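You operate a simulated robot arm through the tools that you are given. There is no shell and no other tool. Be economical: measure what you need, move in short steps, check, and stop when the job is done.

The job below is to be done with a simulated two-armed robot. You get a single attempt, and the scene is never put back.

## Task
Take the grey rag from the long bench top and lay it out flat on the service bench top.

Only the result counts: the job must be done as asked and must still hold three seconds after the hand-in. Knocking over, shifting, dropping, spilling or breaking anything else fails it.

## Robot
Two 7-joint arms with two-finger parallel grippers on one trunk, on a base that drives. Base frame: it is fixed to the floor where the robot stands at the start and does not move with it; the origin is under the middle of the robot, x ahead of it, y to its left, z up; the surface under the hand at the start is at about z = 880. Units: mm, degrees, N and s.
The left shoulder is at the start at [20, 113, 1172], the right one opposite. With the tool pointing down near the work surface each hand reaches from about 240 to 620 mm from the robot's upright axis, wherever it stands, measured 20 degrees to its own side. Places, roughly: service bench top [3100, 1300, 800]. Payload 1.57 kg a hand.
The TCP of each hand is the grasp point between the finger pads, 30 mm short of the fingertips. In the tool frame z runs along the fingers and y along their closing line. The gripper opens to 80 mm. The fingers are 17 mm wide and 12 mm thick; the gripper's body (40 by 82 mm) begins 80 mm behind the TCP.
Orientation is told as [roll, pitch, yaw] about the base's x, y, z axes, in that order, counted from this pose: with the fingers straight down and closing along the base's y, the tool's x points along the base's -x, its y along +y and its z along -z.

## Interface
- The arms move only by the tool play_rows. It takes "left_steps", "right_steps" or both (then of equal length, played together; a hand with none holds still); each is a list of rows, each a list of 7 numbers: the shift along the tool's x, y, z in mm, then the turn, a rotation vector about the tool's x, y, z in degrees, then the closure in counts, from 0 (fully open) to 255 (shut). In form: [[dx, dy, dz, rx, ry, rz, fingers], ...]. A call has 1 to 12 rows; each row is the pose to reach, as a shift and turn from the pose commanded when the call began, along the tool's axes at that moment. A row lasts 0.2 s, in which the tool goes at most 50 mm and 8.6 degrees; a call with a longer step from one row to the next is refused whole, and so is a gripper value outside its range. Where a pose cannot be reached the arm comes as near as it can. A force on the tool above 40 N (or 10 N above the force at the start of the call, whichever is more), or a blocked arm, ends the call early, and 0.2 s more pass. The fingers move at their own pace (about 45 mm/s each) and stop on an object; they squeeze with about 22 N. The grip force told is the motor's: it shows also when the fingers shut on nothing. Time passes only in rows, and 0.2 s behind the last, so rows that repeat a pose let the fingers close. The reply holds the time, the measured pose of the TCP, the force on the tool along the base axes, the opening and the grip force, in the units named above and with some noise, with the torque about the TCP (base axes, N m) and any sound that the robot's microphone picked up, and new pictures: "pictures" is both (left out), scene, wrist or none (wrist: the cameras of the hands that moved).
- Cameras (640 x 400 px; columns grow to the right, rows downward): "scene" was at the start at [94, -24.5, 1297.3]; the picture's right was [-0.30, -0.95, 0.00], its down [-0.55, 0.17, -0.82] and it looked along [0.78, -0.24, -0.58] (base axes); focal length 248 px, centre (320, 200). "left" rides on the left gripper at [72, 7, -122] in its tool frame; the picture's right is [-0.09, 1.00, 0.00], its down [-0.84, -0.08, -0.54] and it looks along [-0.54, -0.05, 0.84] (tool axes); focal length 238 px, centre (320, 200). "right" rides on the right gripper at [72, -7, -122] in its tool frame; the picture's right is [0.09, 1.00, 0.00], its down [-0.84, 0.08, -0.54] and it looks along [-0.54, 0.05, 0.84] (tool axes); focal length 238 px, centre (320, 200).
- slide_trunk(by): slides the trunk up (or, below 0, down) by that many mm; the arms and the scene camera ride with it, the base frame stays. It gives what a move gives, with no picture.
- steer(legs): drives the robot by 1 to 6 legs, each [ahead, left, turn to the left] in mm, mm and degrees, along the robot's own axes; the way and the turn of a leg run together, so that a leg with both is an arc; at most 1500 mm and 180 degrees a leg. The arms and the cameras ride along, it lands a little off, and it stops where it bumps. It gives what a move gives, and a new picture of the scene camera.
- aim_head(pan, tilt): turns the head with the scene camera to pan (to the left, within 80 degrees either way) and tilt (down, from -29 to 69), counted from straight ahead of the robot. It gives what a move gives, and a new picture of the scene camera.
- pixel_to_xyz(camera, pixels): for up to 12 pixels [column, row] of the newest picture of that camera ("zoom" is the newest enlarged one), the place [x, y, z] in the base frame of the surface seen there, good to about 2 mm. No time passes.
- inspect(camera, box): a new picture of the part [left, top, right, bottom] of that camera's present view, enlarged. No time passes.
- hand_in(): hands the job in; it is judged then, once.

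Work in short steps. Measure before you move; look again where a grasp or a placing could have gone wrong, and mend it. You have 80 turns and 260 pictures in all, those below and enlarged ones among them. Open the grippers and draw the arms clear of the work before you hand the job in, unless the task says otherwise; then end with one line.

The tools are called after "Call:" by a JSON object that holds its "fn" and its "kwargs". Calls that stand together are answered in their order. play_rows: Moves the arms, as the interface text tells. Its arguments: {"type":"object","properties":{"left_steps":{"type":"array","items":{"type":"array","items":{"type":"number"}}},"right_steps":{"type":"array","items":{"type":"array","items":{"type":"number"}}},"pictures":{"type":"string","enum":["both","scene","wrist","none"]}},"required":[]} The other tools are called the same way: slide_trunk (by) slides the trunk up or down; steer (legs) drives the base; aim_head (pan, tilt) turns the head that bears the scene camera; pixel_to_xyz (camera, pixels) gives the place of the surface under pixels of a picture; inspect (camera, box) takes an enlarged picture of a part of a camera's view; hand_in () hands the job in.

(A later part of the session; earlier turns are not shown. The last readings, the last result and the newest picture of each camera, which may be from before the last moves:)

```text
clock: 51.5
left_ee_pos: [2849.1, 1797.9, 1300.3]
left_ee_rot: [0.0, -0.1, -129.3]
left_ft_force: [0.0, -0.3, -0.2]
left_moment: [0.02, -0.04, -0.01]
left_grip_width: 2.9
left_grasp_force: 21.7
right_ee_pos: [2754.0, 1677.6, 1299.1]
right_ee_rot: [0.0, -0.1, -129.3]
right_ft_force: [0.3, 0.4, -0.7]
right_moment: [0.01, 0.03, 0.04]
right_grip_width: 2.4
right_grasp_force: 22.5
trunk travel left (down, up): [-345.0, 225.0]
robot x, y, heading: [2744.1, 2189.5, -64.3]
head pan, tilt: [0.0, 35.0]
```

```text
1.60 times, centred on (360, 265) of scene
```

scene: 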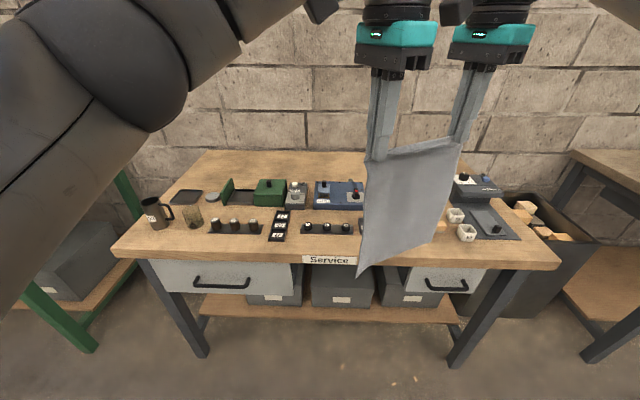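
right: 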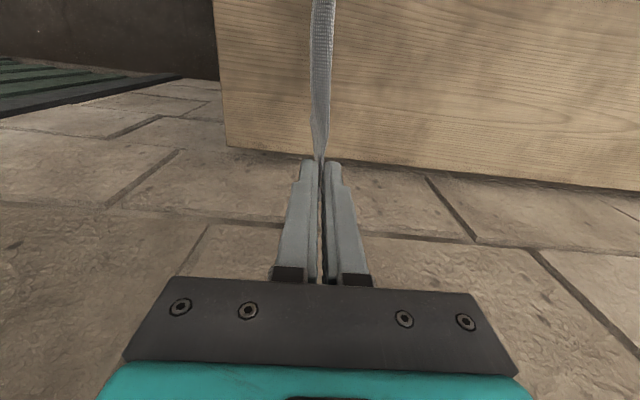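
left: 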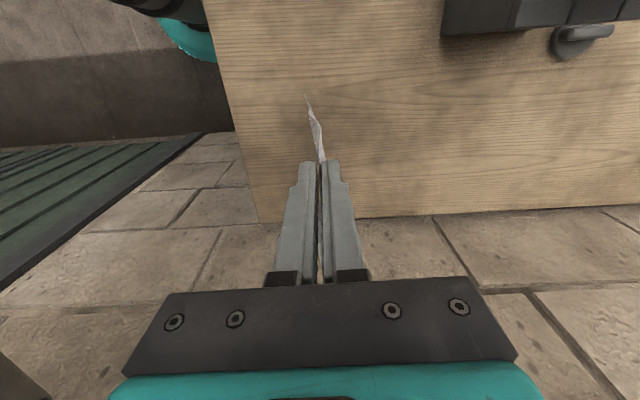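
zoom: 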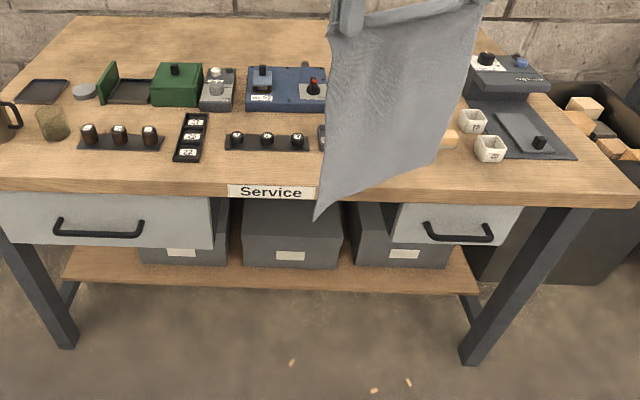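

The left wrist camera shows the round teal base rim at (228,40) and a good overhead view of the tools. I take it again and measure both.

Call:
{"fn": "inspect", "kwargs": {"camera": "left", "box": [0, 0, 640, 400]}}

Call:
{"fn": "pixel_to_xyz", "kwargs": {"camera": "zoom", "pixels": [[230, 59], [185, 35], [270, 30], [230, 40], [420, 35], [345, 195], [415, 265], [455, 205], [500, 210], [535, 165], [572, 140], [615, 80]]}}

Call:
{"fn": "pixel_to_xyz", "kwargs": {"camera": "zoom", "pixels": [[500, 300], [560, 262], [630, 215], [470, 225], [590, 110], [620, 180]]}}

```text
1.00 times, centred on (320, 200) of left (not enlarged: the box is as wide or as high as the picture)
```

zoom: 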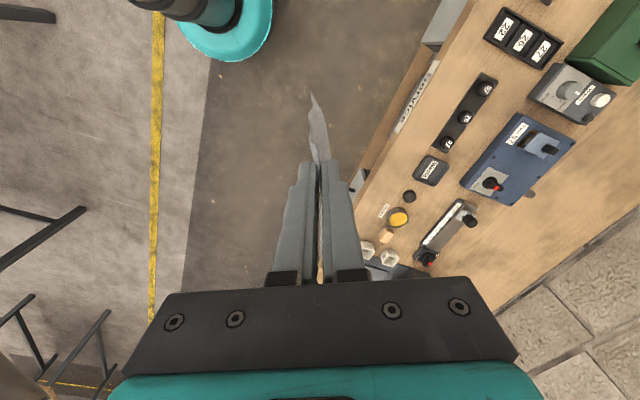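

```text
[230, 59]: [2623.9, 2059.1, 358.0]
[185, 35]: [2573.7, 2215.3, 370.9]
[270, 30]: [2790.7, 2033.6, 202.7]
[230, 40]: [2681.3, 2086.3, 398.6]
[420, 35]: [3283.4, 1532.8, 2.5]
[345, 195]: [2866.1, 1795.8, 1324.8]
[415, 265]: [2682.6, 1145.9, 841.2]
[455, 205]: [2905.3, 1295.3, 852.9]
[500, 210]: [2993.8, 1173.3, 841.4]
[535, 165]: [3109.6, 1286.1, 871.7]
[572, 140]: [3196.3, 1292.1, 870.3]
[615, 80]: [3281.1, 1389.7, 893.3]
```

```text
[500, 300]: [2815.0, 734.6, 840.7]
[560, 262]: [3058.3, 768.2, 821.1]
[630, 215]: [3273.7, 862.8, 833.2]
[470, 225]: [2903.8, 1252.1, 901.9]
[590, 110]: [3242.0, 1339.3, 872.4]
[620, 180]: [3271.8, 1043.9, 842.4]
```

The base is round with radius about 175 mm, so I can stand around (u,v)=(2485,165), beside the bin. I check where the long bench's near end and its items are, since my right elbow will be there.

Call:
{"fn": "pixel_to_xyz", "kwargs": {"camera": "scene", "pixels": [[572, 155], [600, 170], [630, 180], [615, 158], [518, 200], [508, 262], [545, 300], [590, 242], [560, 312], [557, 255], [330, 300], [480, 200]]}}

Call:
{"fn": "aim_head", "kwargs": {"pan": -45, "tilt": 30}}

```text
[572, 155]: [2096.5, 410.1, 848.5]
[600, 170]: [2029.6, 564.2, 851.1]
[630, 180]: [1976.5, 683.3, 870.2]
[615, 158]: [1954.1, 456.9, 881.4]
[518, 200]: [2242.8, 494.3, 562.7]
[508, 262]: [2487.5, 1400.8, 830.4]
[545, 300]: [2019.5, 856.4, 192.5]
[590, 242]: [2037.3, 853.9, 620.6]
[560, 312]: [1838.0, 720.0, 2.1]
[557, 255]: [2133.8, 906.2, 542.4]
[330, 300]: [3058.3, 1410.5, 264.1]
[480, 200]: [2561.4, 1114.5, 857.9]
```

```text
clock: 52.6
left_ee_pos: [2849.7, 1798.1, 1300.9]
left_ee_rot: [0.0, 0.0, -129.4]
left_ft_force: [-1.2, -0.3, -0.1]
left_moment: [0.0, -0.03, 0.03]
left_grip_width: 2.5
left_grasp_force: 21.8
right_ee_pos: [2753.8, 1676.9, 1299.6]
right_ee_rot: [-0.1, -0.1, -129.3]
right_ft_force: [1.0, -0.1, 0.1]
right_moment: [-0.01, -0.02, 0.03]
right_grip_width: 2.7
right_grasp_force: 22.2
trunk travel left (down, up): [-345.0, 225.0]
robot x, y, heading: [2744.9, 2194.5, -64.4]
head pan, tilt: [-45.0, 30.0]
```

scene: 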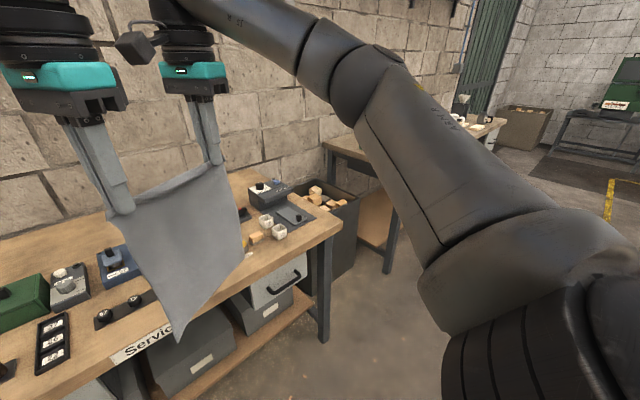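

The long bench ends at u≈2083, so there is room. I slide back along the corridor to u≈2485 and turn to heading -26°.

Call:
{"fn": "steer", "kwargs": {"legs": [[0, -910, 0], [0, 0, 38.4]]}}

```text
clock: 59.2
left_ee_pos: [2251.9, 1556.4, 1300.9]
left_ee_rot: [0.0, 0.0, -90.9]
left_ft_force: [0.4, -0.7, -0.4]
left_moment: [-0.02, 0.0, -0.08]
left_grip_width: 2.4
left_grasp_force: 22.5
right_ee_pos: [2253.3, 1402.2, 1299.0]
right_ee_rot: [0.0, 0.0, -91.0]
right_ft_force: [0.3, 1.1, 0.4]
right_moment: [-0.01, 0.03, -0.06]
right_grip_width: 2.8
right_grasp_force: 22.2
trunk travel left (down, up): [-345.0, 225.0]
robot x, y, heading: [1922.1, 1797.2, -26.0]
head pan, tilt: [-45.0, 30.0]
```

scene: 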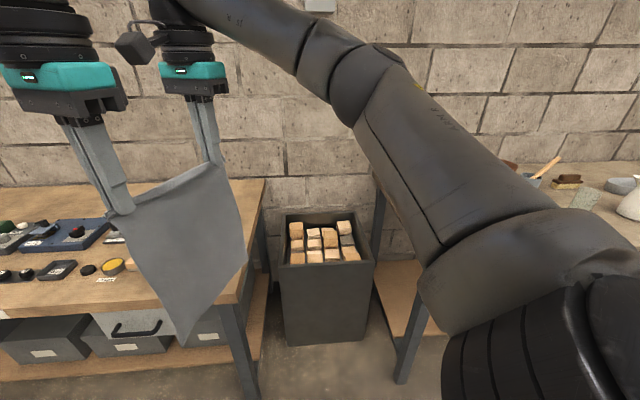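

The pose is as planned. I measure the bin front and bench leg again from here, and tilt both hands 45° (fingers leaning toward the bench's long direction) to gain reach.

Call:
{"fn": "pixel_to_xyz", "kwargs": {"camera": "scene", "pixels": [[283, 300], [365, 300], [290, 340], [325, 280], [250, 390], [232, 340], [245, 310], [408, 330], [262, 185], [400, 370]]}}

Call:
{"fn": "play_rows", "kwargs": {"left_steps": [[0, 0, 0, -7.5, 0, 0, 255], [0, 0, 0, -15, 0, 0, 255], [0, 0, 0, -22.5, 0, 0, 255], [0, 0, 0, -30, 0, 0, 255], [0, 0, 0, -37.5, 0, 0, 255], [0, 0, 0, -45, 0, 0, 255]], "right_steps": [[0, 0, 0, -7.5, 0, 0, 255], [0, 0, 0, -15, 0, 0, 255], [0, 0, 0, -22.5, 0, 0, 255], [0, 0, 0, -30, 0, 0, 255], [0, 0, 0, -37.5, 0, 0, 255], [0, 0, 0, -45, 0, 0, 255]], "pictures": "scene"}}

```text
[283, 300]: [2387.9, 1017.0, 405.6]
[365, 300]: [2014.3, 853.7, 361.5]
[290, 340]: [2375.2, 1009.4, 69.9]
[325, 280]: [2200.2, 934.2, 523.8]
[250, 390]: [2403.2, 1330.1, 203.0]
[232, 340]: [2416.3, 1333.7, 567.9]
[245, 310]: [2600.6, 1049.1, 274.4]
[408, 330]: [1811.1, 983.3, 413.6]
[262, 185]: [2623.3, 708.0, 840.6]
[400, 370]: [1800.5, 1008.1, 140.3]
```

```text
clock: 60.6
left_ee_pos: [2251.9, 1556.9, 1301.8]
left_ee_rot: [45.2, 0.0, -91.0]
left_ft_force: [0.2, -0.9, -0.5]
left_moment: [-0.03, -0.01, -0.02]
left_grip_width: 2.7
left_grasp_force: 21.4
right_ee_pos: [2251.9, 1402.9, 1299.3]
right_ee_rot: [45.2, 0.1, -91.2]
right_ft_force: [-0.4, 0.2, -1.1]
right_moment: [-0.04, 0.04, -0.03]
right_grip_width: 2.3
right_grasp_force: 22.2
trunk travel left (down, up): [-345.0, 225.0]
robot x, y, heading: [1925.1, 1799.1, -26.0]
head pan, tilt: [-45.0, 30.0]
```

scene: 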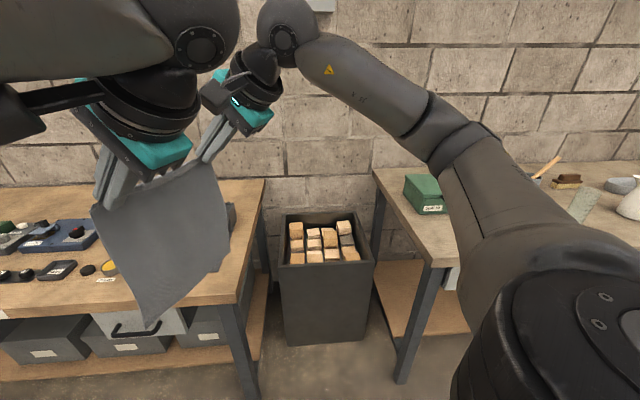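

The tilt worked. I now swing both hands out to the start-of-lay pose (same height), yawing them 25° along with the held edge.

Call:
{"fn": "play_rows", "kwargs": {"left_steps": [[10.75, 20.5, 20.5, 0, 2.2, -2.2, 255], [21.5, 41, 41, 0, 4.4, -4.4, 255], [32.2, 61.5, 61.5, 0, 6.6, -6.6, 255], [43, 82, 82, 0, 8.85, -8.85, 255], [53.7, 102.5, 102.5, 0, 11, -11, 255], [64.5, 123, 123, 0, 13.3, -13.3, 255], [75.2, 143.5, 143.5, 0, 15.5, -15.5, 255], [86, 164, 164, 0, 17.7, -17.7, 255]], "right_steps": [[12.4, 25.9, 25.9, 0, 2.2, -2.2, 255], [24.7, 51.8, 51.8, 0, 4.4, -4.4, 255], [37.1, 77.7, 77.7, 0, 6.6, -6.6, 255], [49.5, 103.6, 103.6, 0, 8.85, -8.85, 255], [61.9, 129.5, 129.5, 0, 11, -11, 255], [74.2, 155.4, 155.4, 0, 13.3, -13.3, 255], [86.6, 181.3, 181.3, 0, 15.5, -15.5, 255], [99, 207.2, 207.2, 0, 17.7, -17.7, 255]], "pictures": "scene"}}

```text
clock: 62.4
left_ee_pos: [2485.2, 1638.7, 1301.2]
left_ee_rot: [45.0, 0.1, -66.1]
left_ft_force: [0.4, -0.1, 0.4]
left_moment: [-0.02, 0.04, 0.01]
left_grip_width: 2.5
left_grasp_force: 22.0
right_ee_pos: [2507.5, 1501.1, 1282.4]
right_ee_rot: [45.0, 0.0, -67.5]
right_ft_force: [0.4, 0.7, 1.2]
right_moment: [-0.01, -0.01, 0.0]
right_grip_width: 2.7
right_grasp_force: 22.2
right hand out of reach, approached as far as the arm can: row 7, 8
trunk travel left (down, up): [-345.0, 225.0]
robot x, y, heading: [1920.9, 1801.5, -25.9]
head pan, tilt: [-45.0, 30.0]
```

scene: 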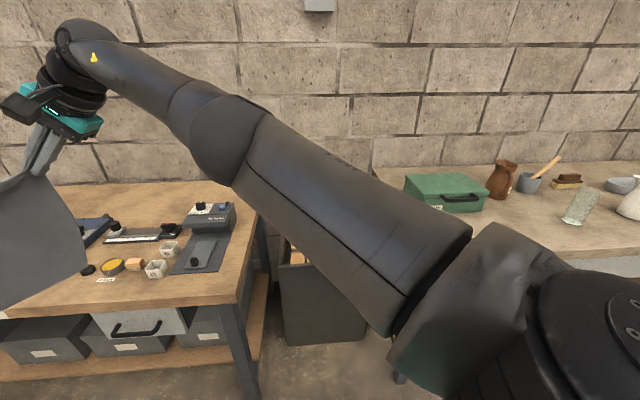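

The right arm falls about 40 mm short here. A slightly different heading (-18°), a better trunk height and a little more tilt will make that up. I turn 8° and drive most of the way in, then check.

Call:
{"fn": "steer", "kwargs": {"legs": [[0, 0, 8], [401, -446, 0]]}}

Call:
{"fn": "aim_head", "kwargs": {"pan": -5, "tilt": 50}}

```text
clock: 66.5
left_ee_pos: [2751.9, 1166.9, 1301.1]
left_ee_rot: [45.0, 0.0, -57.8]
left_ft_force: [-0.2, -0.8, -0.9]
left_moment: [0.04, -0.02, 0.0]
left_grip_width: 2.7
left_grasp_force: 21.7
right_ee_pos: [2794.1, 1034.1, 1283.0]
right_ee_rot: [45.0, 0.0, -59.2]
right_ft_force: [0.3, -0.7, 0.1]
right_moment: [0.03, 0.01, -0.07]
right_grip_width: 2.3
right_grasp_force: 21.7
trunk travel left (down, up): [-345.0, 225.0]
robot x, y, heading: [2173.5, 1251.4, -18.0]
head pan, tilt: [-45.0, 30.0]
```

scene: 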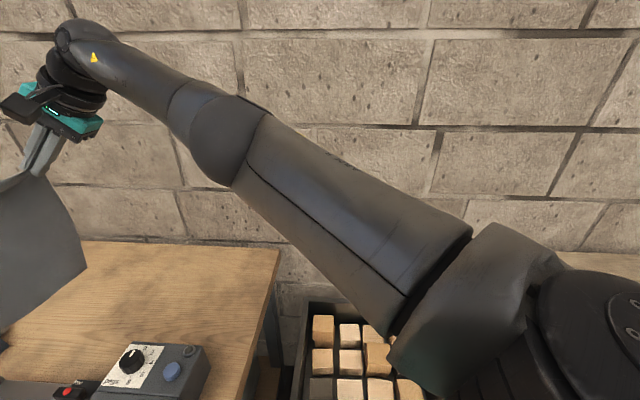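

```text
clock: 67.5
left_ee_pos: [2751.6, 1167.2, 1300.9]
left_ee_rot: [44.9, 0.0, -57.8]
left_ft_force: [-0.2, 0.0, -0.4]
left_moment: [0.03, -0.01, 0.0]
left_grip_width: 2.2
left_grasp_force: 21.9
right_ee_pos: [2792.6, 1034.8, 1283.0]
right_ee_rot: [45.0, 0.0, -59.3]
right_ft_force: [0.3, 0.1, -1.1]
right_moment: [-0.01, 0.02, -0.01]
right_grip_width: 2.1
right_grasp_force: 21.9
trunk travel left (down, up): [-345.0, 225.0]
robot x, y, heading: [2170.4, 1247.5, -17.9]
head pan, tilt: [-5.0, 50.0]
```

scene: 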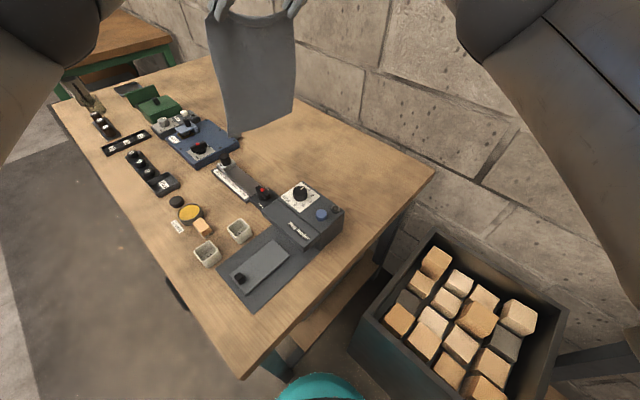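

This is a clear view. I measure the bench corners, the tester's wall-side outline, the free area, the bin and my base rim.

Call:
{"fn": "pixel_to_xyz", "kwargs": {"camera": "scene", "pixels": [[242, 374], [430, 173], [342, 212], [340, 228], [298, 258], [352, 335], [435, 236], [320, 378], [305, 182], [220, 175], [240, 145], [320, 115]]}}

Call:
{"fn": "pixel_to_xyz", "kwargs": {"camera": "scene", "pixels": [[340, 238], [350, 210], [310, 175], [400, 190], [350, 250], [282, 385], [360, 385], [278, 350]]}}

```text
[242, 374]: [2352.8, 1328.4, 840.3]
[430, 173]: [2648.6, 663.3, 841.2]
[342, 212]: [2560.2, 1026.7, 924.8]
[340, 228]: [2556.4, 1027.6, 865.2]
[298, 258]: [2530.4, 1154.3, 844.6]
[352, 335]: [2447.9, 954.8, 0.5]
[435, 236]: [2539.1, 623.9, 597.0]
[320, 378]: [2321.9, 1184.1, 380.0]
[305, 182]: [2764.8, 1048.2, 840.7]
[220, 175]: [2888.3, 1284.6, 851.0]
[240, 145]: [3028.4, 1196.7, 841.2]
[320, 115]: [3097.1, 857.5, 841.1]
```

```text
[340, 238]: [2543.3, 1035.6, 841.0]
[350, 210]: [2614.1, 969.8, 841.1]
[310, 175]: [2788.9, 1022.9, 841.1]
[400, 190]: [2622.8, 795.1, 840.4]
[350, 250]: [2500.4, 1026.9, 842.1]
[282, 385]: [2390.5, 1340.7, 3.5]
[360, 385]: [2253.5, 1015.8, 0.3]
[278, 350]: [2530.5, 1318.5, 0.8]
```

Geometry confirmed: the bench end is at u=2689.5, the free area is v<-150, and the base radius is about 170. I make the last move in (37 mm clearance to the bin stays).

Call:
{"fn": "steer", "kwargs": {"legs": [[70, -65, 0]]}}

```text
clock: 68.7
left_ee_pos: [2798.5, 1082.4, 1300.1]
left_ee_rot: [45.0, 0.0, -57.9]
left_ft_force: [0.3, -0.5, -0.4]
left_moment: [0.03, 0.01, 0.02]
left_grip_width: 2.3
left_grasp_force: 21.7
right_ee_pos: [2841.1, 948.1, 1283.8]
right_ee_rot: [45.0, 0.0, -59.2]
right_ft_force: [0.2, -1.4, 0.6]
right_moment: [0.06, 0.03, -0.02]
right_grip_width: 2.4
right_grasp_force: 22.0
trunk travel left (down, up): [-345.0, 225.0]
robot x, y, heading: [2219.6, 1161.8, -17.8]
head pan, tilt: [-5.0, 50.0]
```

scene: 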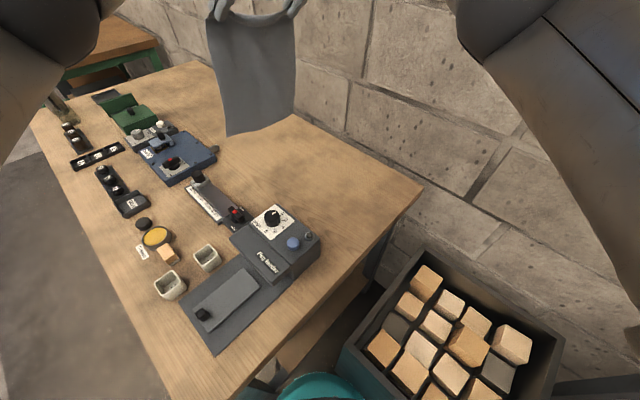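

Standing at (u,v)=(2500,159). I bring the hands to u=2938, v=-195 and -350 with the held edge square to the bench, first sideways and then down to just above touchdown.

Call:
{"fn": "play_rows", "kwargs": {"left_steps": [[-9, -11, -11, 0, -1.5, 1.5, 255], [-18, -22, -22, 0, -3, 3, 255], [-28, -34, -34, 0, -4.5, 4.5, 255], [-37, -45.5, -45.5, 0, -5.7, 5.7, 255], [-37, -69.5, -21.5, 0, -5.7, 5.7, 255], [-37, -93.5, 2.5, 0, -5.7, 5.7, 255], [-37, -117.5, 26.5, 0, -5.7, 5.7, 255], [-37, -141.5, 50.5, 0, -5.7, 5.7, 255], [-37, -165.5, 74.5, 0, -5.7, 5.7, 255]], "right_steps": [[-14, -9, -9, 0, -1.2, 1.2, 255], [-28, -18, -18, 0, -2.4, 2.4, 255], [-42, -27, -27, 0, -3.6, 3.6, 255], [-55.2, -35.3, -35.3, 0, -4.8, 4.8, 255], [-55.2, -57, -13.6, 0, -4.8, 4.8, 255], [-55.2, -79, 8.4, 0, -4.8, 4.8, 255], [-55.2, -101, 30.4, 0, -4.8, 4.8, 255], [-55.2, -123, 52.4, 0, -4.8, 4.8, 255], [-55.2, -144.2, 73.6, 0, -4.8, 4.8, 255]], "pictures": "scene"}}

```text
clock: 70.7
left_ee_pos: [2763.5, 1018.8, 1130.6]
left_ee_rot: [45.1, 0.0, -65.9]
left_ft_force: [-0.3, -0.4, -1.0]
left_moment: [0.01, 0.04, 0.01]
left_grip_width: 2.3
left_grasp_force: 22.2
right_ee_pos: [2825.7, 877.3, 1128.7]
right_ee_rot: [45.0, 0.0, -66.1]
right_ft_force: [0.2, -0.4, 0.6]
right_moment: [-0.03, 0.04, -0.02]
right_grip_width: 2.2
right_grasp_force: 22.1
trunk travel left (down, up): [-345.0, 225.0]
robot x, y, heading: [2218.3, 1166.0, -17.8]
head pan, tilt: [-5.0, 50.0]
```

scene: 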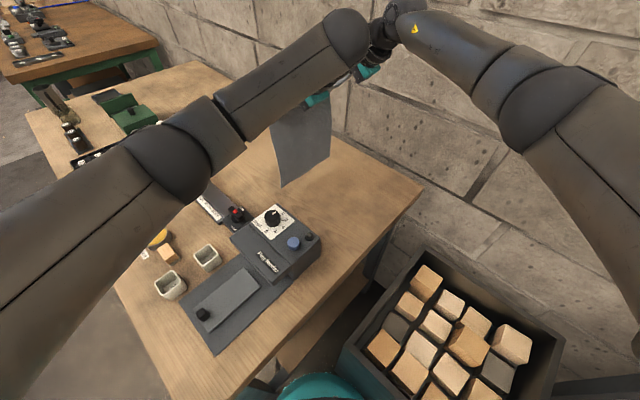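

The hands are exactly placed. I check the rag's bottom corners at (285,185) and (328,157) and the cloth's hang.

Call:
{"fn": "inspect", "kwargs": {"camera": "scene", "box": [220, 80, 380, 180]}}

Call:
{"fn": "pixel_to_xyz", "kwargs": {"camera": "scene", "pixels": [[285, 184], [327, 156], [305, 170], [272, 130], [329, 120], [300, 140]]}}

```text
4.00 times, centred on (300, 130) of scene
```

zoom: 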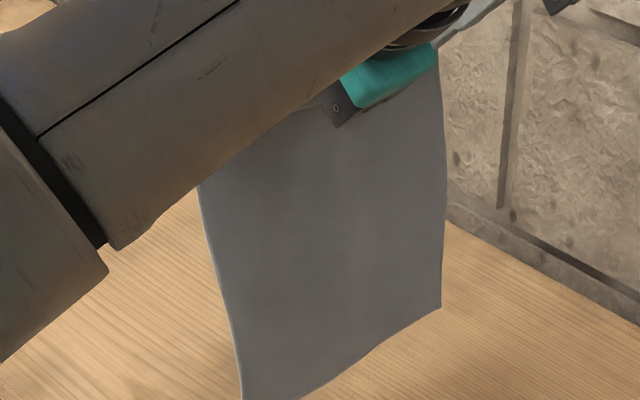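

```text
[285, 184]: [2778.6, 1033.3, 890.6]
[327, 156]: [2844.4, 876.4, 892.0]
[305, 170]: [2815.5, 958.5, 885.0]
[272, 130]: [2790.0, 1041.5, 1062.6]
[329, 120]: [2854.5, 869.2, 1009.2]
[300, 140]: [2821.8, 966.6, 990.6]
```

The rag hangs straight, its bottom 48 mm above the top at u≈2956. I lower it to touchdown and begin laying it along a 45° line toward me (pure -y of the tilted tools).

Call:
{"fn": "play_rows", "kwargs": {"left_steps": [[0, -17, 17, 0, 0, 0, 255], [0, -36, 36, 0, 0, 0, 255], [0, -60, 36, 0, 0, 0, 255], [0, -85, 36, 0, 0, 0, 255], [0, -110, 36, 0, 0, 0, 255], [0, -135, 36, 0, 0, 0, 255]], "right_steps": [[0, -17, 17, 0, 0, 0, 255], [0, -36, 36, 0, 0, 0, 255], [0, -60, 36, 0, 0, 0, 255], [0, -85, 36, 0, 0, 0, 255], [0, -110, 36, 0, 0, 0, 255], [0, -135, 36, 0, 0, 0, 255]], "pictures": "both"}}

```text
clock: 72.1
left_ee_pos: [2698.7, 988.0, 1009.0]
left_ee_rot: [45.1, 0.0, -65.9]
left_ft_force: [0.8, -0.3, 0.7]
left_moment: [0.02, -0.02, -0.01]
left_grip_width: 2.4
left_grasp_force: 22.3
right_ee_pos: [2760.2, 848.4, 1008.9]
right_ee_rot: [45.1, 0.0, -66.0]
right_ft_force: [0.3, 0.5, 0.9]
right_moment: [-0.01, -0.02, -0.01]
right_grip_width: 2.3
right_grasp_force: 21.5
trunk travel left (down, up): [-345.0, 225.0]
robot x, y, heading: [2218.5, 1162.4, -17.6]
head pan, tilt: [-5.0, 50.0]
```

scene: 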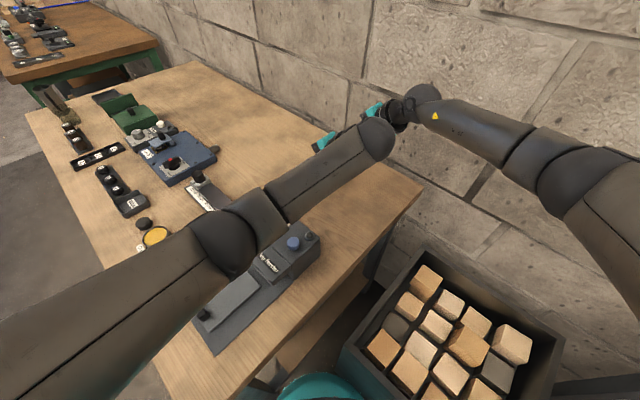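
right: 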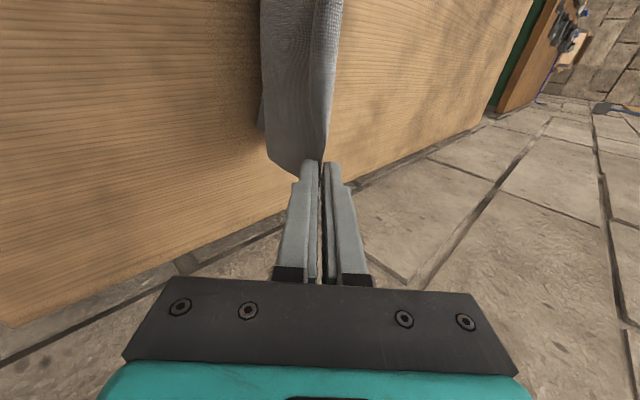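
left: 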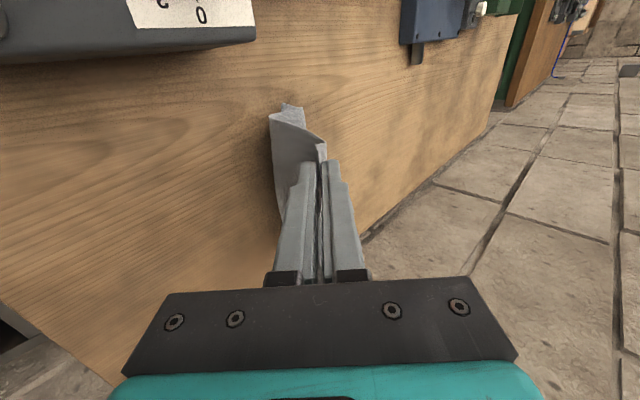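

The cloth is mostly edge-on from here, so I zoom in on the left wrist view and measure along its visible edge.

Call:
{"fn": "inspect", "kwargs": {"camera": "left", "box": [220, 70, 412, 190]}}

Call:
{"fn": "pixel_to_xyz", "kwargs": {"camera": "left", "pixels": [[287, 107], [301, 115], [271, 118], [273, 150], [279, 185], [300, 150], [325, 145], [295, 118]]}}

Call:
{"fn": "inspect", "kwargs": {"camera": "right", "box": [190, 0, 446, 180]}}

Call:
{"fn": "pixel_to_xyz", "kwargs": {"camera": "right", "pixels": [[262, 50], [262, 120], [285, 160], [300, 100], [335, 60], [325, 130], [263, 5], [338, 5]]}}

```text
3.33 times, centred on (316, 130) of left
```

zoom: 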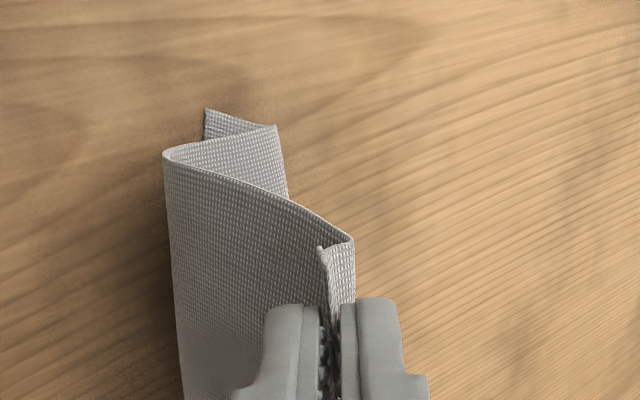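

```text
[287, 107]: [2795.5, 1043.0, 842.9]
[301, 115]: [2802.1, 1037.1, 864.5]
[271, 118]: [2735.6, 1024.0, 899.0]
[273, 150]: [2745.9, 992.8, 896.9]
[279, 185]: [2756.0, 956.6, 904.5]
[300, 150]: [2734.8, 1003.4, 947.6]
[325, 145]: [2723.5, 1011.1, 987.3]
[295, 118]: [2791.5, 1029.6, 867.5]
```

```text
2.22 times, centred on (318, 90) of right
```

zoom: 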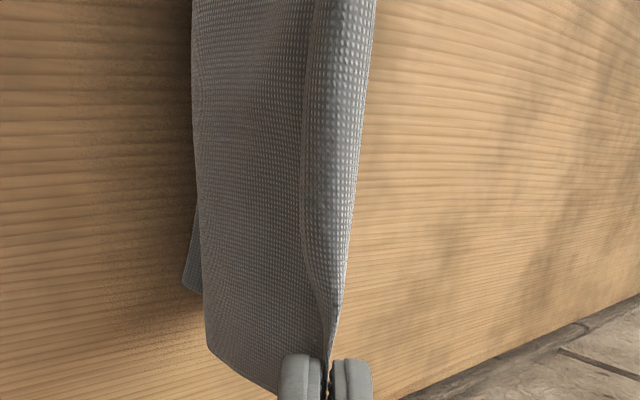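

```text
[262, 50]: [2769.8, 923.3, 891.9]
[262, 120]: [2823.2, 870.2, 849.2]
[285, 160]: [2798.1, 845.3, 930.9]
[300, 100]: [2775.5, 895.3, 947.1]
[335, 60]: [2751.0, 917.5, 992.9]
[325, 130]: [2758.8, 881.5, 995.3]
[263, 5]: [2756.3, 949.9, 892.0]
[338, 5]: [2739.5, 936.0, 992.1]
```

The bottom buckled into an S-fold because it came down too steeply. I raise the hands back so it hangs free and straight, a bit farther out, and will then lay it along an arc that keeps it taut.

Call:
{"fn": "play_rows", "kwargs": {"left_steps": [[0, 20, -5, 0, 0, 0, 255], [0, 45, -8, 0, 0, 0, 255], [0, 70, -8, 0, 0, 0, 255], [0, 98, -6, 0, 0, 0, 255], [0, 124, -5, 0, 0, 0, 255], [0, 124, -5, 0, 0, 0, 255], [0, 124, -5, 0, 0, 0, 255], [0, 124, -5, 0, 0, 0, 255], [0, 124, -5, 0, 0, 0, 255]], "right_steps": [[0, 20, -5, 0, 0, 0, 255], [0, 45, -8, 0, 0, 0, 255], [0, 70, -8, 0, 0, 0, 255], [0, 98, -6, 0, 0, 0, 255], [0, 124, -5, 0, 0, 0, 255], [0, 124, -5, 0, 0, 0, 255], [0, 124, -5, 0, 0, 0, 255], [0, 124, -5, 0, 0, 0, 255], [0, 124, -5, 0, 0, 0, 255]], "pictures": "both"}}

```text
clock: 74.1
left_ee_pos: [2777.5, 1024.2, 1102.2]
left_ee_rot: [45.0, 0.1, -65.9]
left_ft_force: [0.3, 0.1, 0.0]
left_moment: [-0.03, -0.03, -0.03]
left_grip_width: 2.4
left_grasp_force: 22.2
right_ee_pos: [2837.5, 882.9, 1098.8]
right_ee_rot: [45.0, 0.0, -66.1]
right_ft_force: [-0.8, -0.9, -0.1]
right_moment: [0.0, 0.05, -0.01]
right_grip_width: 2.3
right_grasp_force: 22.4
trunk travel left (down, up): [-345.0, 225.0]
robot x, y, heading: [2221.4, 1161.5, -17.9]
head pan, tilt: [-5.0, 50.0]
```

scene: 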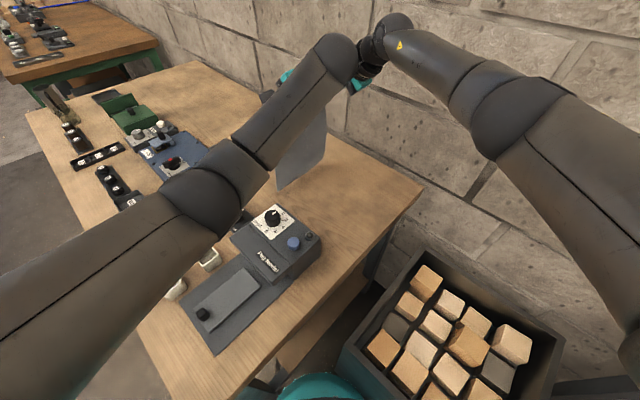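
right: 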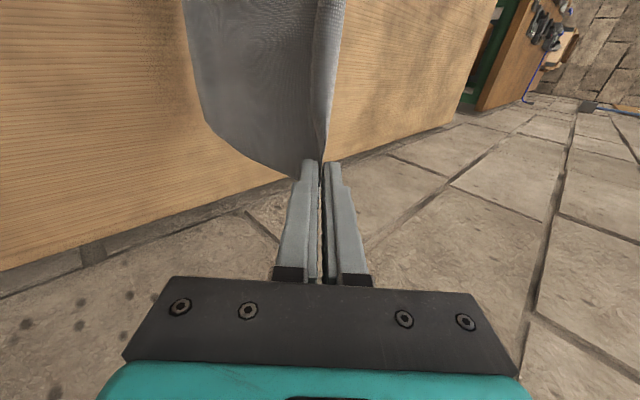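
left: 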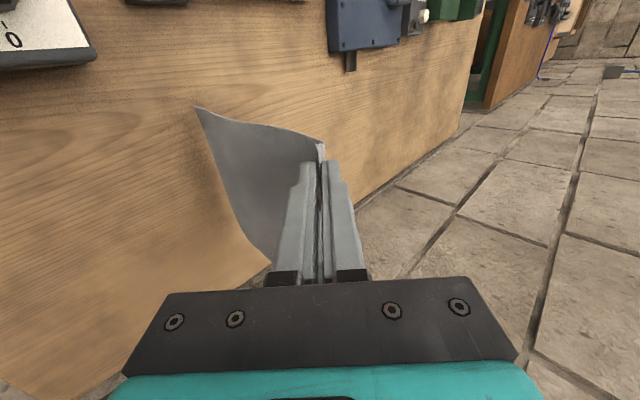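

It has unfolded. I measure the bottom corners, at (198,111) in the left picture and (206,122) in the right one.

Call:
{"fn": "pixel_to_xyz", "kwargs": {"camera": "left", "pixels": [[200, 113], [240, 220], [222, 170], [318, 148], [265, 255]]}}

Call:
{"fn": "pixel_to_xyz", "kwargs": {"camera": "right", "pixels": [[206, 120], [190, 15], [195, 60], [310, 160], [270, 165]]}}

```text
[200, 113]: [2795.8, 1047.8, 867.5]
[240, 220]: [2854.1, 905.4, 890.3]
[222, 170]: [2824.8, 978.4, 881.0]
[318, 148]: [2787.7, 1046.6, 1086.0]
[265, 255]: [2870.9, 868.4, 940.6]
```

```text
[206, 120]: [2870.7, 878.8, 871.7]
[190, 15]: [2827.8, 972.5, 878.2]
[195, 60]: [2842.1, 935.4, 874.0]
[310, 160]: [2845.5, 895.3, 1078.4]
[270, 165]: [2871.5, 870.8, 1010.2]
```

Bottom edge is level at u≈2980, 28 mm above the top. I lay along an arc that keeps the cloth just taut, hands leading toward me, and pause midway to check.

Call:
{"fn": "play_rows", "kwargs": {"left_steps": [[0, -8.8, 0.4, 0, 0, 0, 255], [0, -17.7, 0.7, 0, 0, 0, 255], [0, -28, 0.7, 0, 0, 0, 255], [0, -38.9, 0.7, 0, 0, 0, 255], [0, -51, -5, 0, 0, 0, 255], [0, -62.9, -10.6, 0, 0, 0, 255], [0, -75, -16, 0, 0, 0, 255], [0, -87, -21.9, 0, 0, 0, 255], [0, -101, -26, 0, 0, 0, 255], [0, -114.5, -29.7, 0, 0, 0, 255], [0, -127, -31.5, 0, 0, 0, 255], [0, -139.3, -33.2, 0, 0, 0, 255]], "right_steps": [[0, -8.8, 0.4, 0, 0, 0, 255], [0, -17.7, 0.7, 0, 0, 0, 255], [0, -28, 0.7, 0, 0, 0, 255], [0, -38.9, 0.7, 0, 0, 0, 255], [0, -51, -5, 0, 0, 0, 255], [0, -62.9, -10.6, 0, 0, 0, 255], [0, -75, -16, 0, 0, 0, 255], [0, -87, -21.9, 0, 0, 0, 255], [0, -101, -26, 0, 0, 0, 255], [0, -114.5, -29.7, 0, 0, 0, 255], [0, -127, -31.5, 0, 0, 0, 255], [0, -139.3, -33.2, 0, 0, 0, 255]], "pictures": "both"}}

```text
clock: 76.9
left_ee_pos: [2687.9, 988.1, 1039.5]
left_ee_rot: [47.1, -0.8, -64.1]
left_ft_force: [1.4, -4.3, -0.3]
left_moment: [-0.07, -0.01, -0.14]
left_grip_width: 2.4
left_grasp_force: 22.0
right_ee_pos: [2727.5, 837.3, 1024.8]
right_ee_rot: [45.3, 0.1, -65.7]
right_ft_force: [-1.2, 4.2, 0.3]
right_moment: [0.12, 0.02, 0.1]
right_grip_width: 2.2
right_grasp_force: 21.7
trunk travel left (down, up): [-345.0, 225.0]
robot x, y, heading: [2216.5, 1165.2, -17.9]
head pan, tilt: [-5.0, 50.0]
stopped in row 12 (left hand): the arm was blocked; the commanded pose is now the measured one
```

scene: 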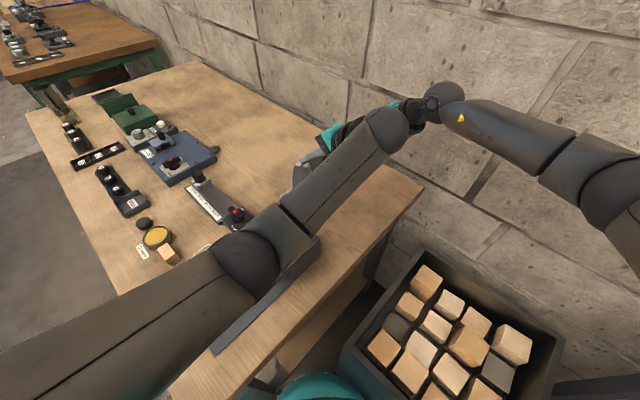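
right: 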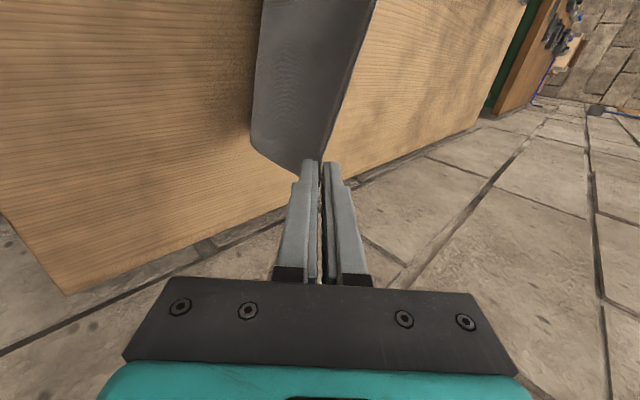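
left: 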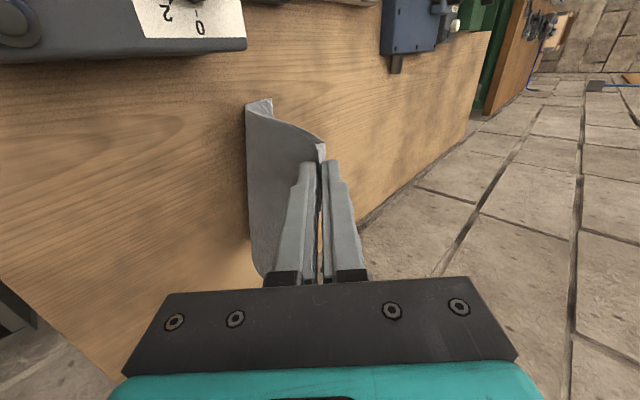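

The left arm was blocked, possibly its elbow at (245,260) near the tester. I measure the elbow heights before anything else.

Call:
{"fn": "pixel_to_xyz", "kwargs": {"camera": "scene", "pixels": [[245, 260], [290, 235], [215, 285], [255, 285], [300, 215], [270, 275], [385, 125], [425, 110], [310, 235], [235, 320], [405, 115], [340, 170]]}}

Call:
{"fn": "inspect", "kwargs": {"camera": "scene", "box": [160, 60, 480, 380]}}

```text
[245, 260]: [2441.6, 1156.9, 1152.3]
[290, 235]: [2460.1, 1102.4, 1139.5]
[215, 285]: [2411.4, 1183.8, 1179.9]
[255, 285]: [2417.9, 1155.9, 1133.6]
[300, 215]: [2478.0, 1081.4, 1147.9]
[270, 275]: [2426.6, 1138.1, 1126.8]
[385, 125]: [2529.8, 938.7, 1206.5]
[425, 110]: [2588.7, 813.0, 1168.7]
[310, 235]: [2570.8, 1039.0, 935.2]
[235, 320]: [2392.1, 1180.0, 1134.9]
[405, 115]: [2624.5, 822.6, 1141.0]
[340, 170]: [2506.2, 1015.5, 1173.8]
```

```text
1.25 times, centred on (320, 220) of scene
```

zoom: 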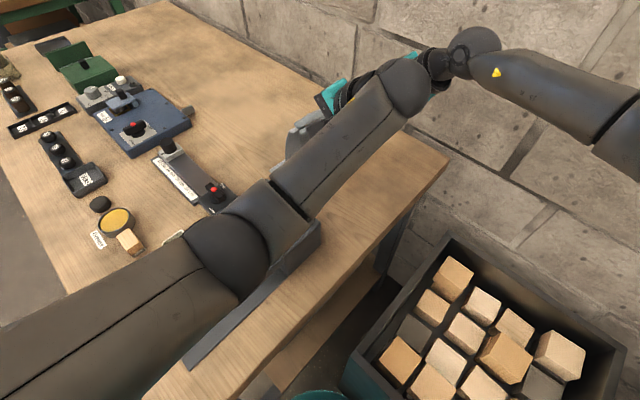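

The blocking was in the air: the left wrist ball at (385,125) meets the right hand's camera housing, not the tester. I lift back out the way I came and up, then re-pose with a rotated laying direction that keeps the arms from crossing.

Call:
{"fn": "play_rows", "kwargs": {"left_steps": [[0, 20, 0, 0, 0, 0, 255], [0, 45, 0, 0, 0, 0, 255], [0, 72, 0, 0, 0, 0, 255], [0, 100, 0, 0, 0, 0, 255], [0, 122, -22, 0, 0, 0, 255], [0, 146, -46, 0, 0, 0, 255], [0, 170, -70, 0, 0, 0, 255], [0, 194, -94, 0, 0, 0, 255], [0, 218, -118, 0, 0, 0, 255]], "right_steps": [[0, 20, 0, 0, 0, 0, 255], [0, 45, 0, 0, 0, 0, 255], [0, 72, 0, 0, 0, 0, 255], [0, 100, 0, 0, 0, 0, 255], [0, 122, -22, 0, 0, 0, 255], [0, 146, -46, 0, 0, 0, 255], [0, 170, -70, 0, 0, 0, 255], [0, 194, -94, 0, 0, 0, 255], [0, 218, -118, 0, 0, 0, 255]], "pictures": "scene"}}

```text
clock: 78.9
left_ee_pos: [2756.6, 1015.2, 1275.5]
left_ee_rot: [46.9, -0.6, -64.0]
left_ft_force: [0.1, -2.9, -0.4]
left_moment: [-0.02, 0.02, -0.13]
left_grip_width: 2.6
left_grasp_force: 22.5
left hand out of reach, approached as far as the arm can: row 8, 9
right_ee_pos: [2789.4, 863.1, 1264.5]
right_ee_rot: [45.1, 0.1, -66.0]
right_ft_force: [-0.7, 2.6, 0.7]
right_moment: [0.05, 0.03, 0.03]
right_grip_width: 2.3
right_grasp_force: 21.7
trunk travel left (down, up): [-345.0, 225.0]
robot x, y, heading: [2219.1, 1163.9, -18.1]
head pan, tilt: [-5.0, 50.0]
```

scene: 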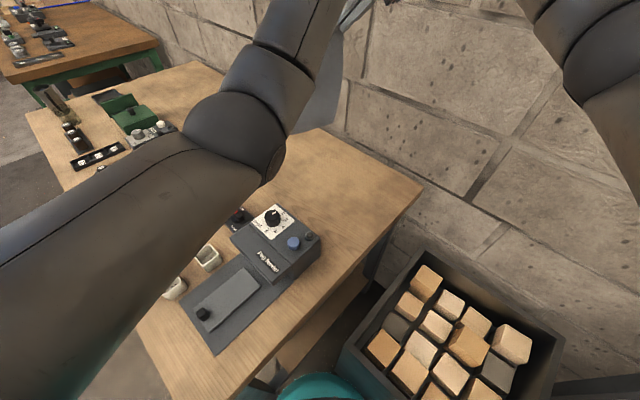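

The tester is still in place. I turn the base to heading -26° and shift 15 mm closer to the bench end, with the rag high, then look at the tester's wall-side edge again.

Call:
{"fn": "steer", "kwargs": {"legs": [[11, 10, 0], [0, 0, -8]]}}

Call:
{"fn": "aim_head", "kwargs": {"pan": 5, "tilt": 55}}

```text
clock: 80.2
left_ee_pos: [2745.0, 946.7, 1275.1]
left_ee_rot: [47.0, -0.7, -72.0]
left_ft_force: [-0.3, -0.9, 0.0]
left_moment: [-0.01, -0.01, -0.01]
left_grip_width: 2.7
left_grasp_force: 21.8
right_ee_pos: [2756.9, 793.4, 1263.8]
right_ee_rot: [45.1, 0.2, -73.9]
right_ft_force: [0.5, 1.0, 0.1]
right_moment: [0.01, 0.01, 0.03]
right_grip_width: 2.5
right_grasp_force: 22.2
trunk travel left (down, up): [-345.0, 225.0]
robot x, y, heading: [2231.9, 1165.9, -25.7]
head pan, tilt: [-5.0, 50.0]
```

scene: 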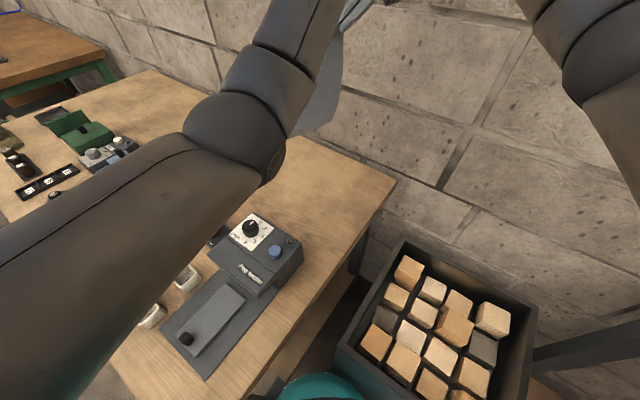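

```text
clock: 81.0
left_ee_pos: [2745.0, 946.9, 1273.8]
left_ee_rot: [47.0, -0.7, -72.0]
left_ft_force: [-0.3, 0.8, -0.6]
left_moment: [0.0, -0.01, -0.02]
left_grip_width: 2.4
left_grasp_force: 22.4
right_ee_pos: [2756.9, 794.5, 1263.6]
right_ee_rot: [45.1, 0.1, -73.9]
right_ft_force: [-0.5, 0.2, -0.2]
right_moment: [0.0, 0.01, 0.02]
right_grip_width: 2.2
right_grasp_force: 21.7
trunk travel left (down, up): [-345.0, 225.0]
robot x, y, heading: [2234.3, 1165.8, -25.9]
head pan, tilt: [5.0, 55.0]
```

scene: 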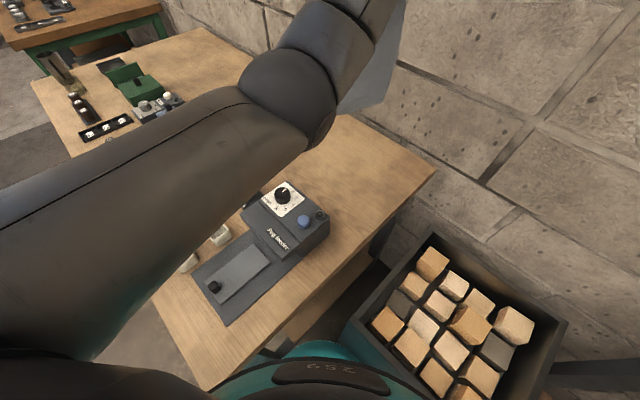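

I measure the tester's wall-side top edge ((290,184) to (326,213)) and the bench's wall edge.

Call:
{"fn": "pixel_to_xyz", "kwargs": {"camera": "scene", "pixels": [[290, 186], [308, 199], [325, 214], [283, 182], [326, 238], [432, 172], [400, 148], [375, 130], [285, 193], [305, 183], [302, 222]]}}

```text
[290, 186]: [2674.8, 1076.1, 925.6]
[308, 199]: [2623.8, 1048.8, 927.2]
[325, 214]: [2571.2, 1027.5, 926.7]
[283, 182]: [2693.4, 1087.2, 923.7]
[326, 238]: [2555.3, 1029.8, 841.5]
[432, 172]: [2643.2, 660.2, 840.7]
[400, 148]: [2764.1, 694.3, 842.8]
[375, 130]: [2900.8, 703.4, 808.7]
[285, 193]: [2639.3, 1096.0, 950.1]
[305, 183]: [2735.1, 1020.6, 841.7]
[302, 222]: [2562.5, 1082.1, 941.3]
```

The tester's wall side is at v≈-106, so free space is v from -107 to -490. I move the hands to the new start (left u,v=(2974,-254), right (2934,-402), laying direction -15° from the bench axis, tilt 50°) and lower until the rag hangs just over the top.

Call:
{"fn": "play_rows", "kwargs": {"left_steps": [[1.8, 18.4, 19.7, -1, -2.2, 2, 255], [3.7, 36.8, 39.5, -2, -4.4, 4.1, 255], [5.5, 55.2, 59.2, -3, -6.6, 6.1, 255], [5.5, 30.5, 82.3, -3, -6.6, 6.1, 255], [5.5, 5.8, 105.3, -3, -6.6, 6.1, 255], [5.5, -18.9, 128.4, -3, -6.6, 6.1, 255], [5.5, -43.6, 151.4, -3, -6.6, 6.1, 255], [5.5, -68.3, 174.5, -3, -6.6, 6.1, 255], [5.5, -68.3, 174.5, -3, -6.6, 6.1, 255], [5.5, -68.3, 174.5, -3, -6.6, 6.1, 255], [5.5, -68.3, 174.5, -3, -6.6, 6.1, 255]], "right_steps": [[2.3, 21.9, 21.9, -1.7, -1.7, 1.7, 255], [4.5, 43.9, 43.9, -3.3, -3.3, 3.3, 255], [6.8, 65.8, 65.8, -5, -5, 5, 255], [6.8, 43.5, 88.1, -5, -5, 5, 255], [6.8, 21.1, 110.5, -5, -5, 5, 255], [6.8, -1.2, 132.8, -5, -5, 5, 255], [6.8, -23.6, 155.2, -5, -5, 5, 255], [6.8, -45.9, 177.5, -5, -5, 5, 255], [6.8, -45.9, 177.5, -5, -5, 5, 255], [6.8, -45.9, 177.5, -5, -5, 5, 255], [6.8, -45.9, 177.5, -5, -5, 5, 255]], "pictures": "both"}}

```text
clock: 83.4
left_ee_pos: [2821.1, 974.7, 1105.1]
left_ee_rot: [50.1, -0.6, -81.1]
left_ft_force: [0.3, -0.1, -0.4]
left_moment: [-0.03, 0.02, 0.02]
left_grip_width: 2.5
left_grasp_force: 21.6
right_ee_pos: [2844.0, 827.4, 1105.3]
right_ee_rot: [50.0, 0.4, -80.9]
right_ft_force: [-0.3, -0.4, -0.7]
right_moment: [-0.03, 0.01, -0.02]
right_grip_width: 2.4
right_grasp_force: 22.1
trunk travel left (down, up): [-345.0, 225.0]
robot x, y, heading: [2234.8, 1170.6, -25.8]
head pan, tilt: [5.0, 55.0]
```

scene: 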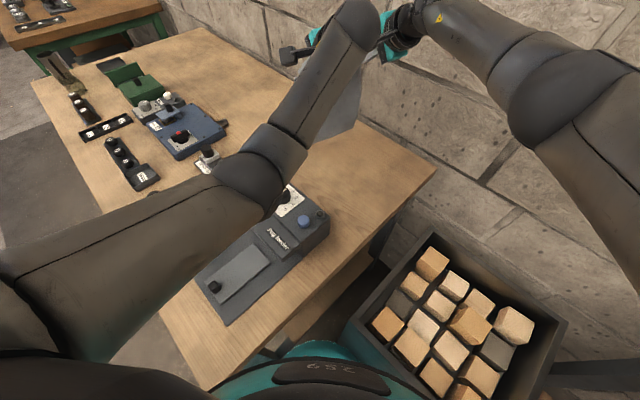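
right: 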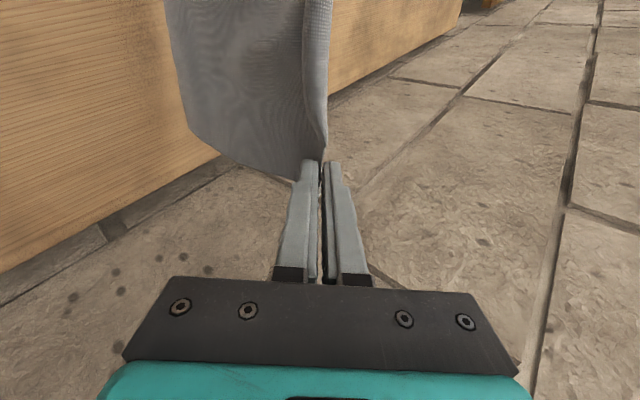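
left: 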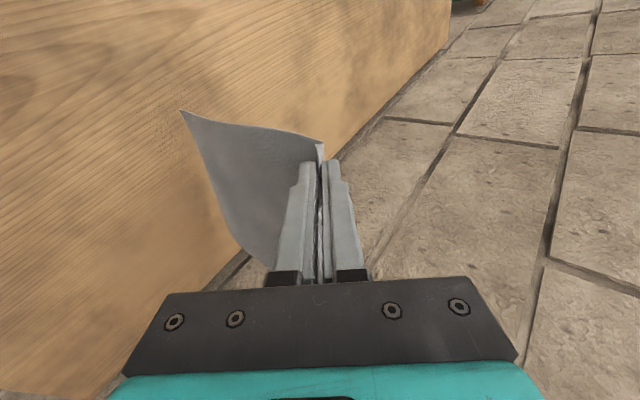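

Exactly at the start pose, with the rag hanging free. I measure its bottom corners.

Call:
{"fn": "pixel_to_xyz", "kwargs": {"camera": "left", "pixels": [[186, 116], [225, 215], [318, 148]]}}

Call:
{"fn": "pixel_to_xyz", "kwargs": {"camera": "right", "pixels": [[195, 125], [175, 50], [215, 142], [270, 60]]}}

```text
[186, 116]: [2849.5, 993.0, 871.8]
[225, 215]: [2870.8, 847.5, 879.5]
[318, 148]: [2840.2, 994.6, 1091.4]
```

```text
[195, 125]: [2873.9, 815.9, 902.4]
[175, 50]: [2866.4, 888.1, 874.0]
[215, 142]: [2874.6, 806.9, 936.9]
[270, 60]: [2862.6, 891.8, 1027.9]
```

The bottom is level, about 30 mm above the top. I start the taut-arc lay toward me with a gradual untilt of the hands, stopping midway to check.

Call:
{"fn": "play_rows", "kwargs": {"left_steps": [[0, -13, 0, 0, 0, 0, 255], [0, -26.2, 0, 0, 0, 0, 255], [0, -36, -0.5, 0, 0, 0, 255], [0, -45.3, -1.1, 0, 0, 0, 255], [0, -56, -8, 1, 0, 0, 255], [0, -66.1, -15, 2.5, 0, 0, 255], [0, -78, -21, 4, 0, 0, 255], [0, -90, -26.3, 5, 0, 0, 255], [0, -102, -31, 6, 0, 0, 255], [0, -114.1, -34.8, 7.5, 0, 0, 255], [0, -126, -38, 9, 0, 0, 255], [0, -138.5, -40.5, 10, 0, 0, 255]], "right_steps": [[0, -13, 0, 0, 0, 0, 255], [0, -26.2, 0, 0, 0, 0, 255], [0, -36, -0.5, 0, 0, 0, 255], [0, -45.3, -1.1, 0, 0, 0, 255], [0, -56, -8, 1, 0, 0, 255], [0, -66.1, -15, 2.5, 0, 0, 255], [0, -78, -21, 4, 0, 0, 255], [0, -90, -26.3, 5, 0, 0, 255], [0, -102, -31, 6, 0, 0, 255], [0, -114.1, -34.8, 7.5, 0, 0, 255], [0, -126, -38, 9, 0, 0, 255], [0, -138.5, -40.5, 10, 0, 0, 255]], "pictures": "both"}}

```text
clock: 86.0
left_ee_pos: [2716.4, 964.2, 1034.1]
left_ee_rot: [41.6, -0.7, -79.9]
left_ft_force: [0.8, -1.9, -0.8]
left_moment: [-0.02, -0.03, -0.02]
left_grip_width: 2.9
left_grasp_force: 22.1
right_ee_pos: [2725.6, 809.4, 1024.7]
right_ee_rot: [40.1, 0.4, -80.9]
right_ft_force: [-0.1, 0.4, -0.2]
right_moment: [0.0, -0.02, 0.03]
right_grip_width: 2.4
right_grasp_force: 22.4
trunk travel left (down, up): [-345.0, 225.0]
robot x, y, heading: [2232.5, 1169.0, -25.6]
head pan, tilt: [5.0, 55.0]
```

scene: 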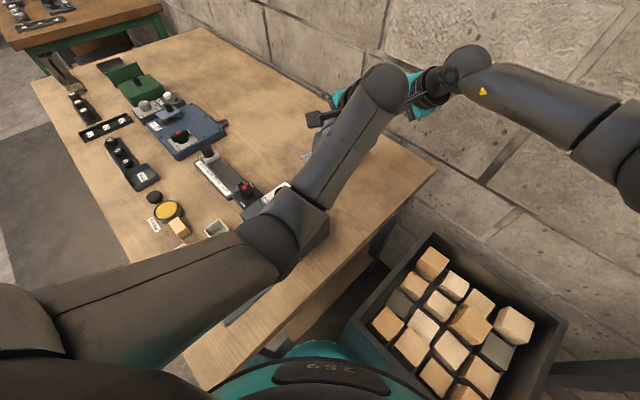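
right: 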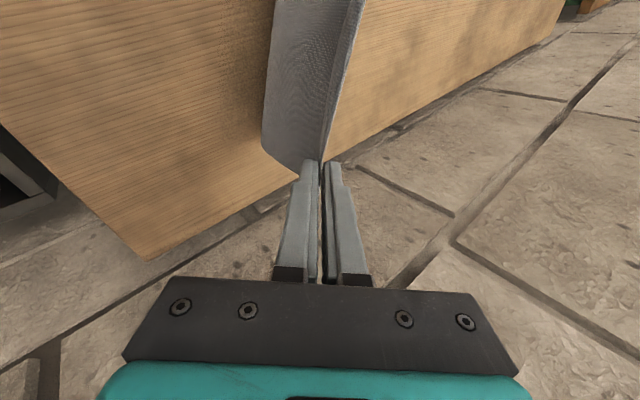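
left: 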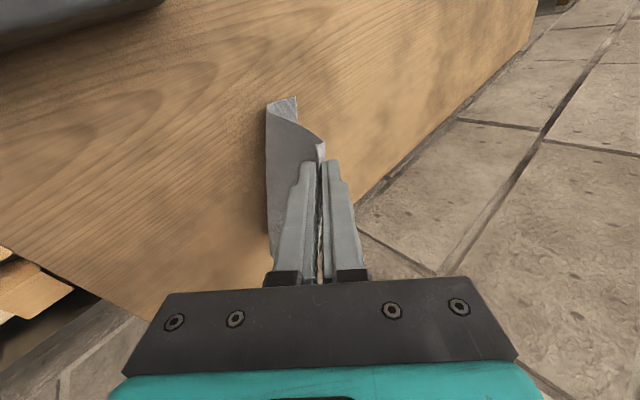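

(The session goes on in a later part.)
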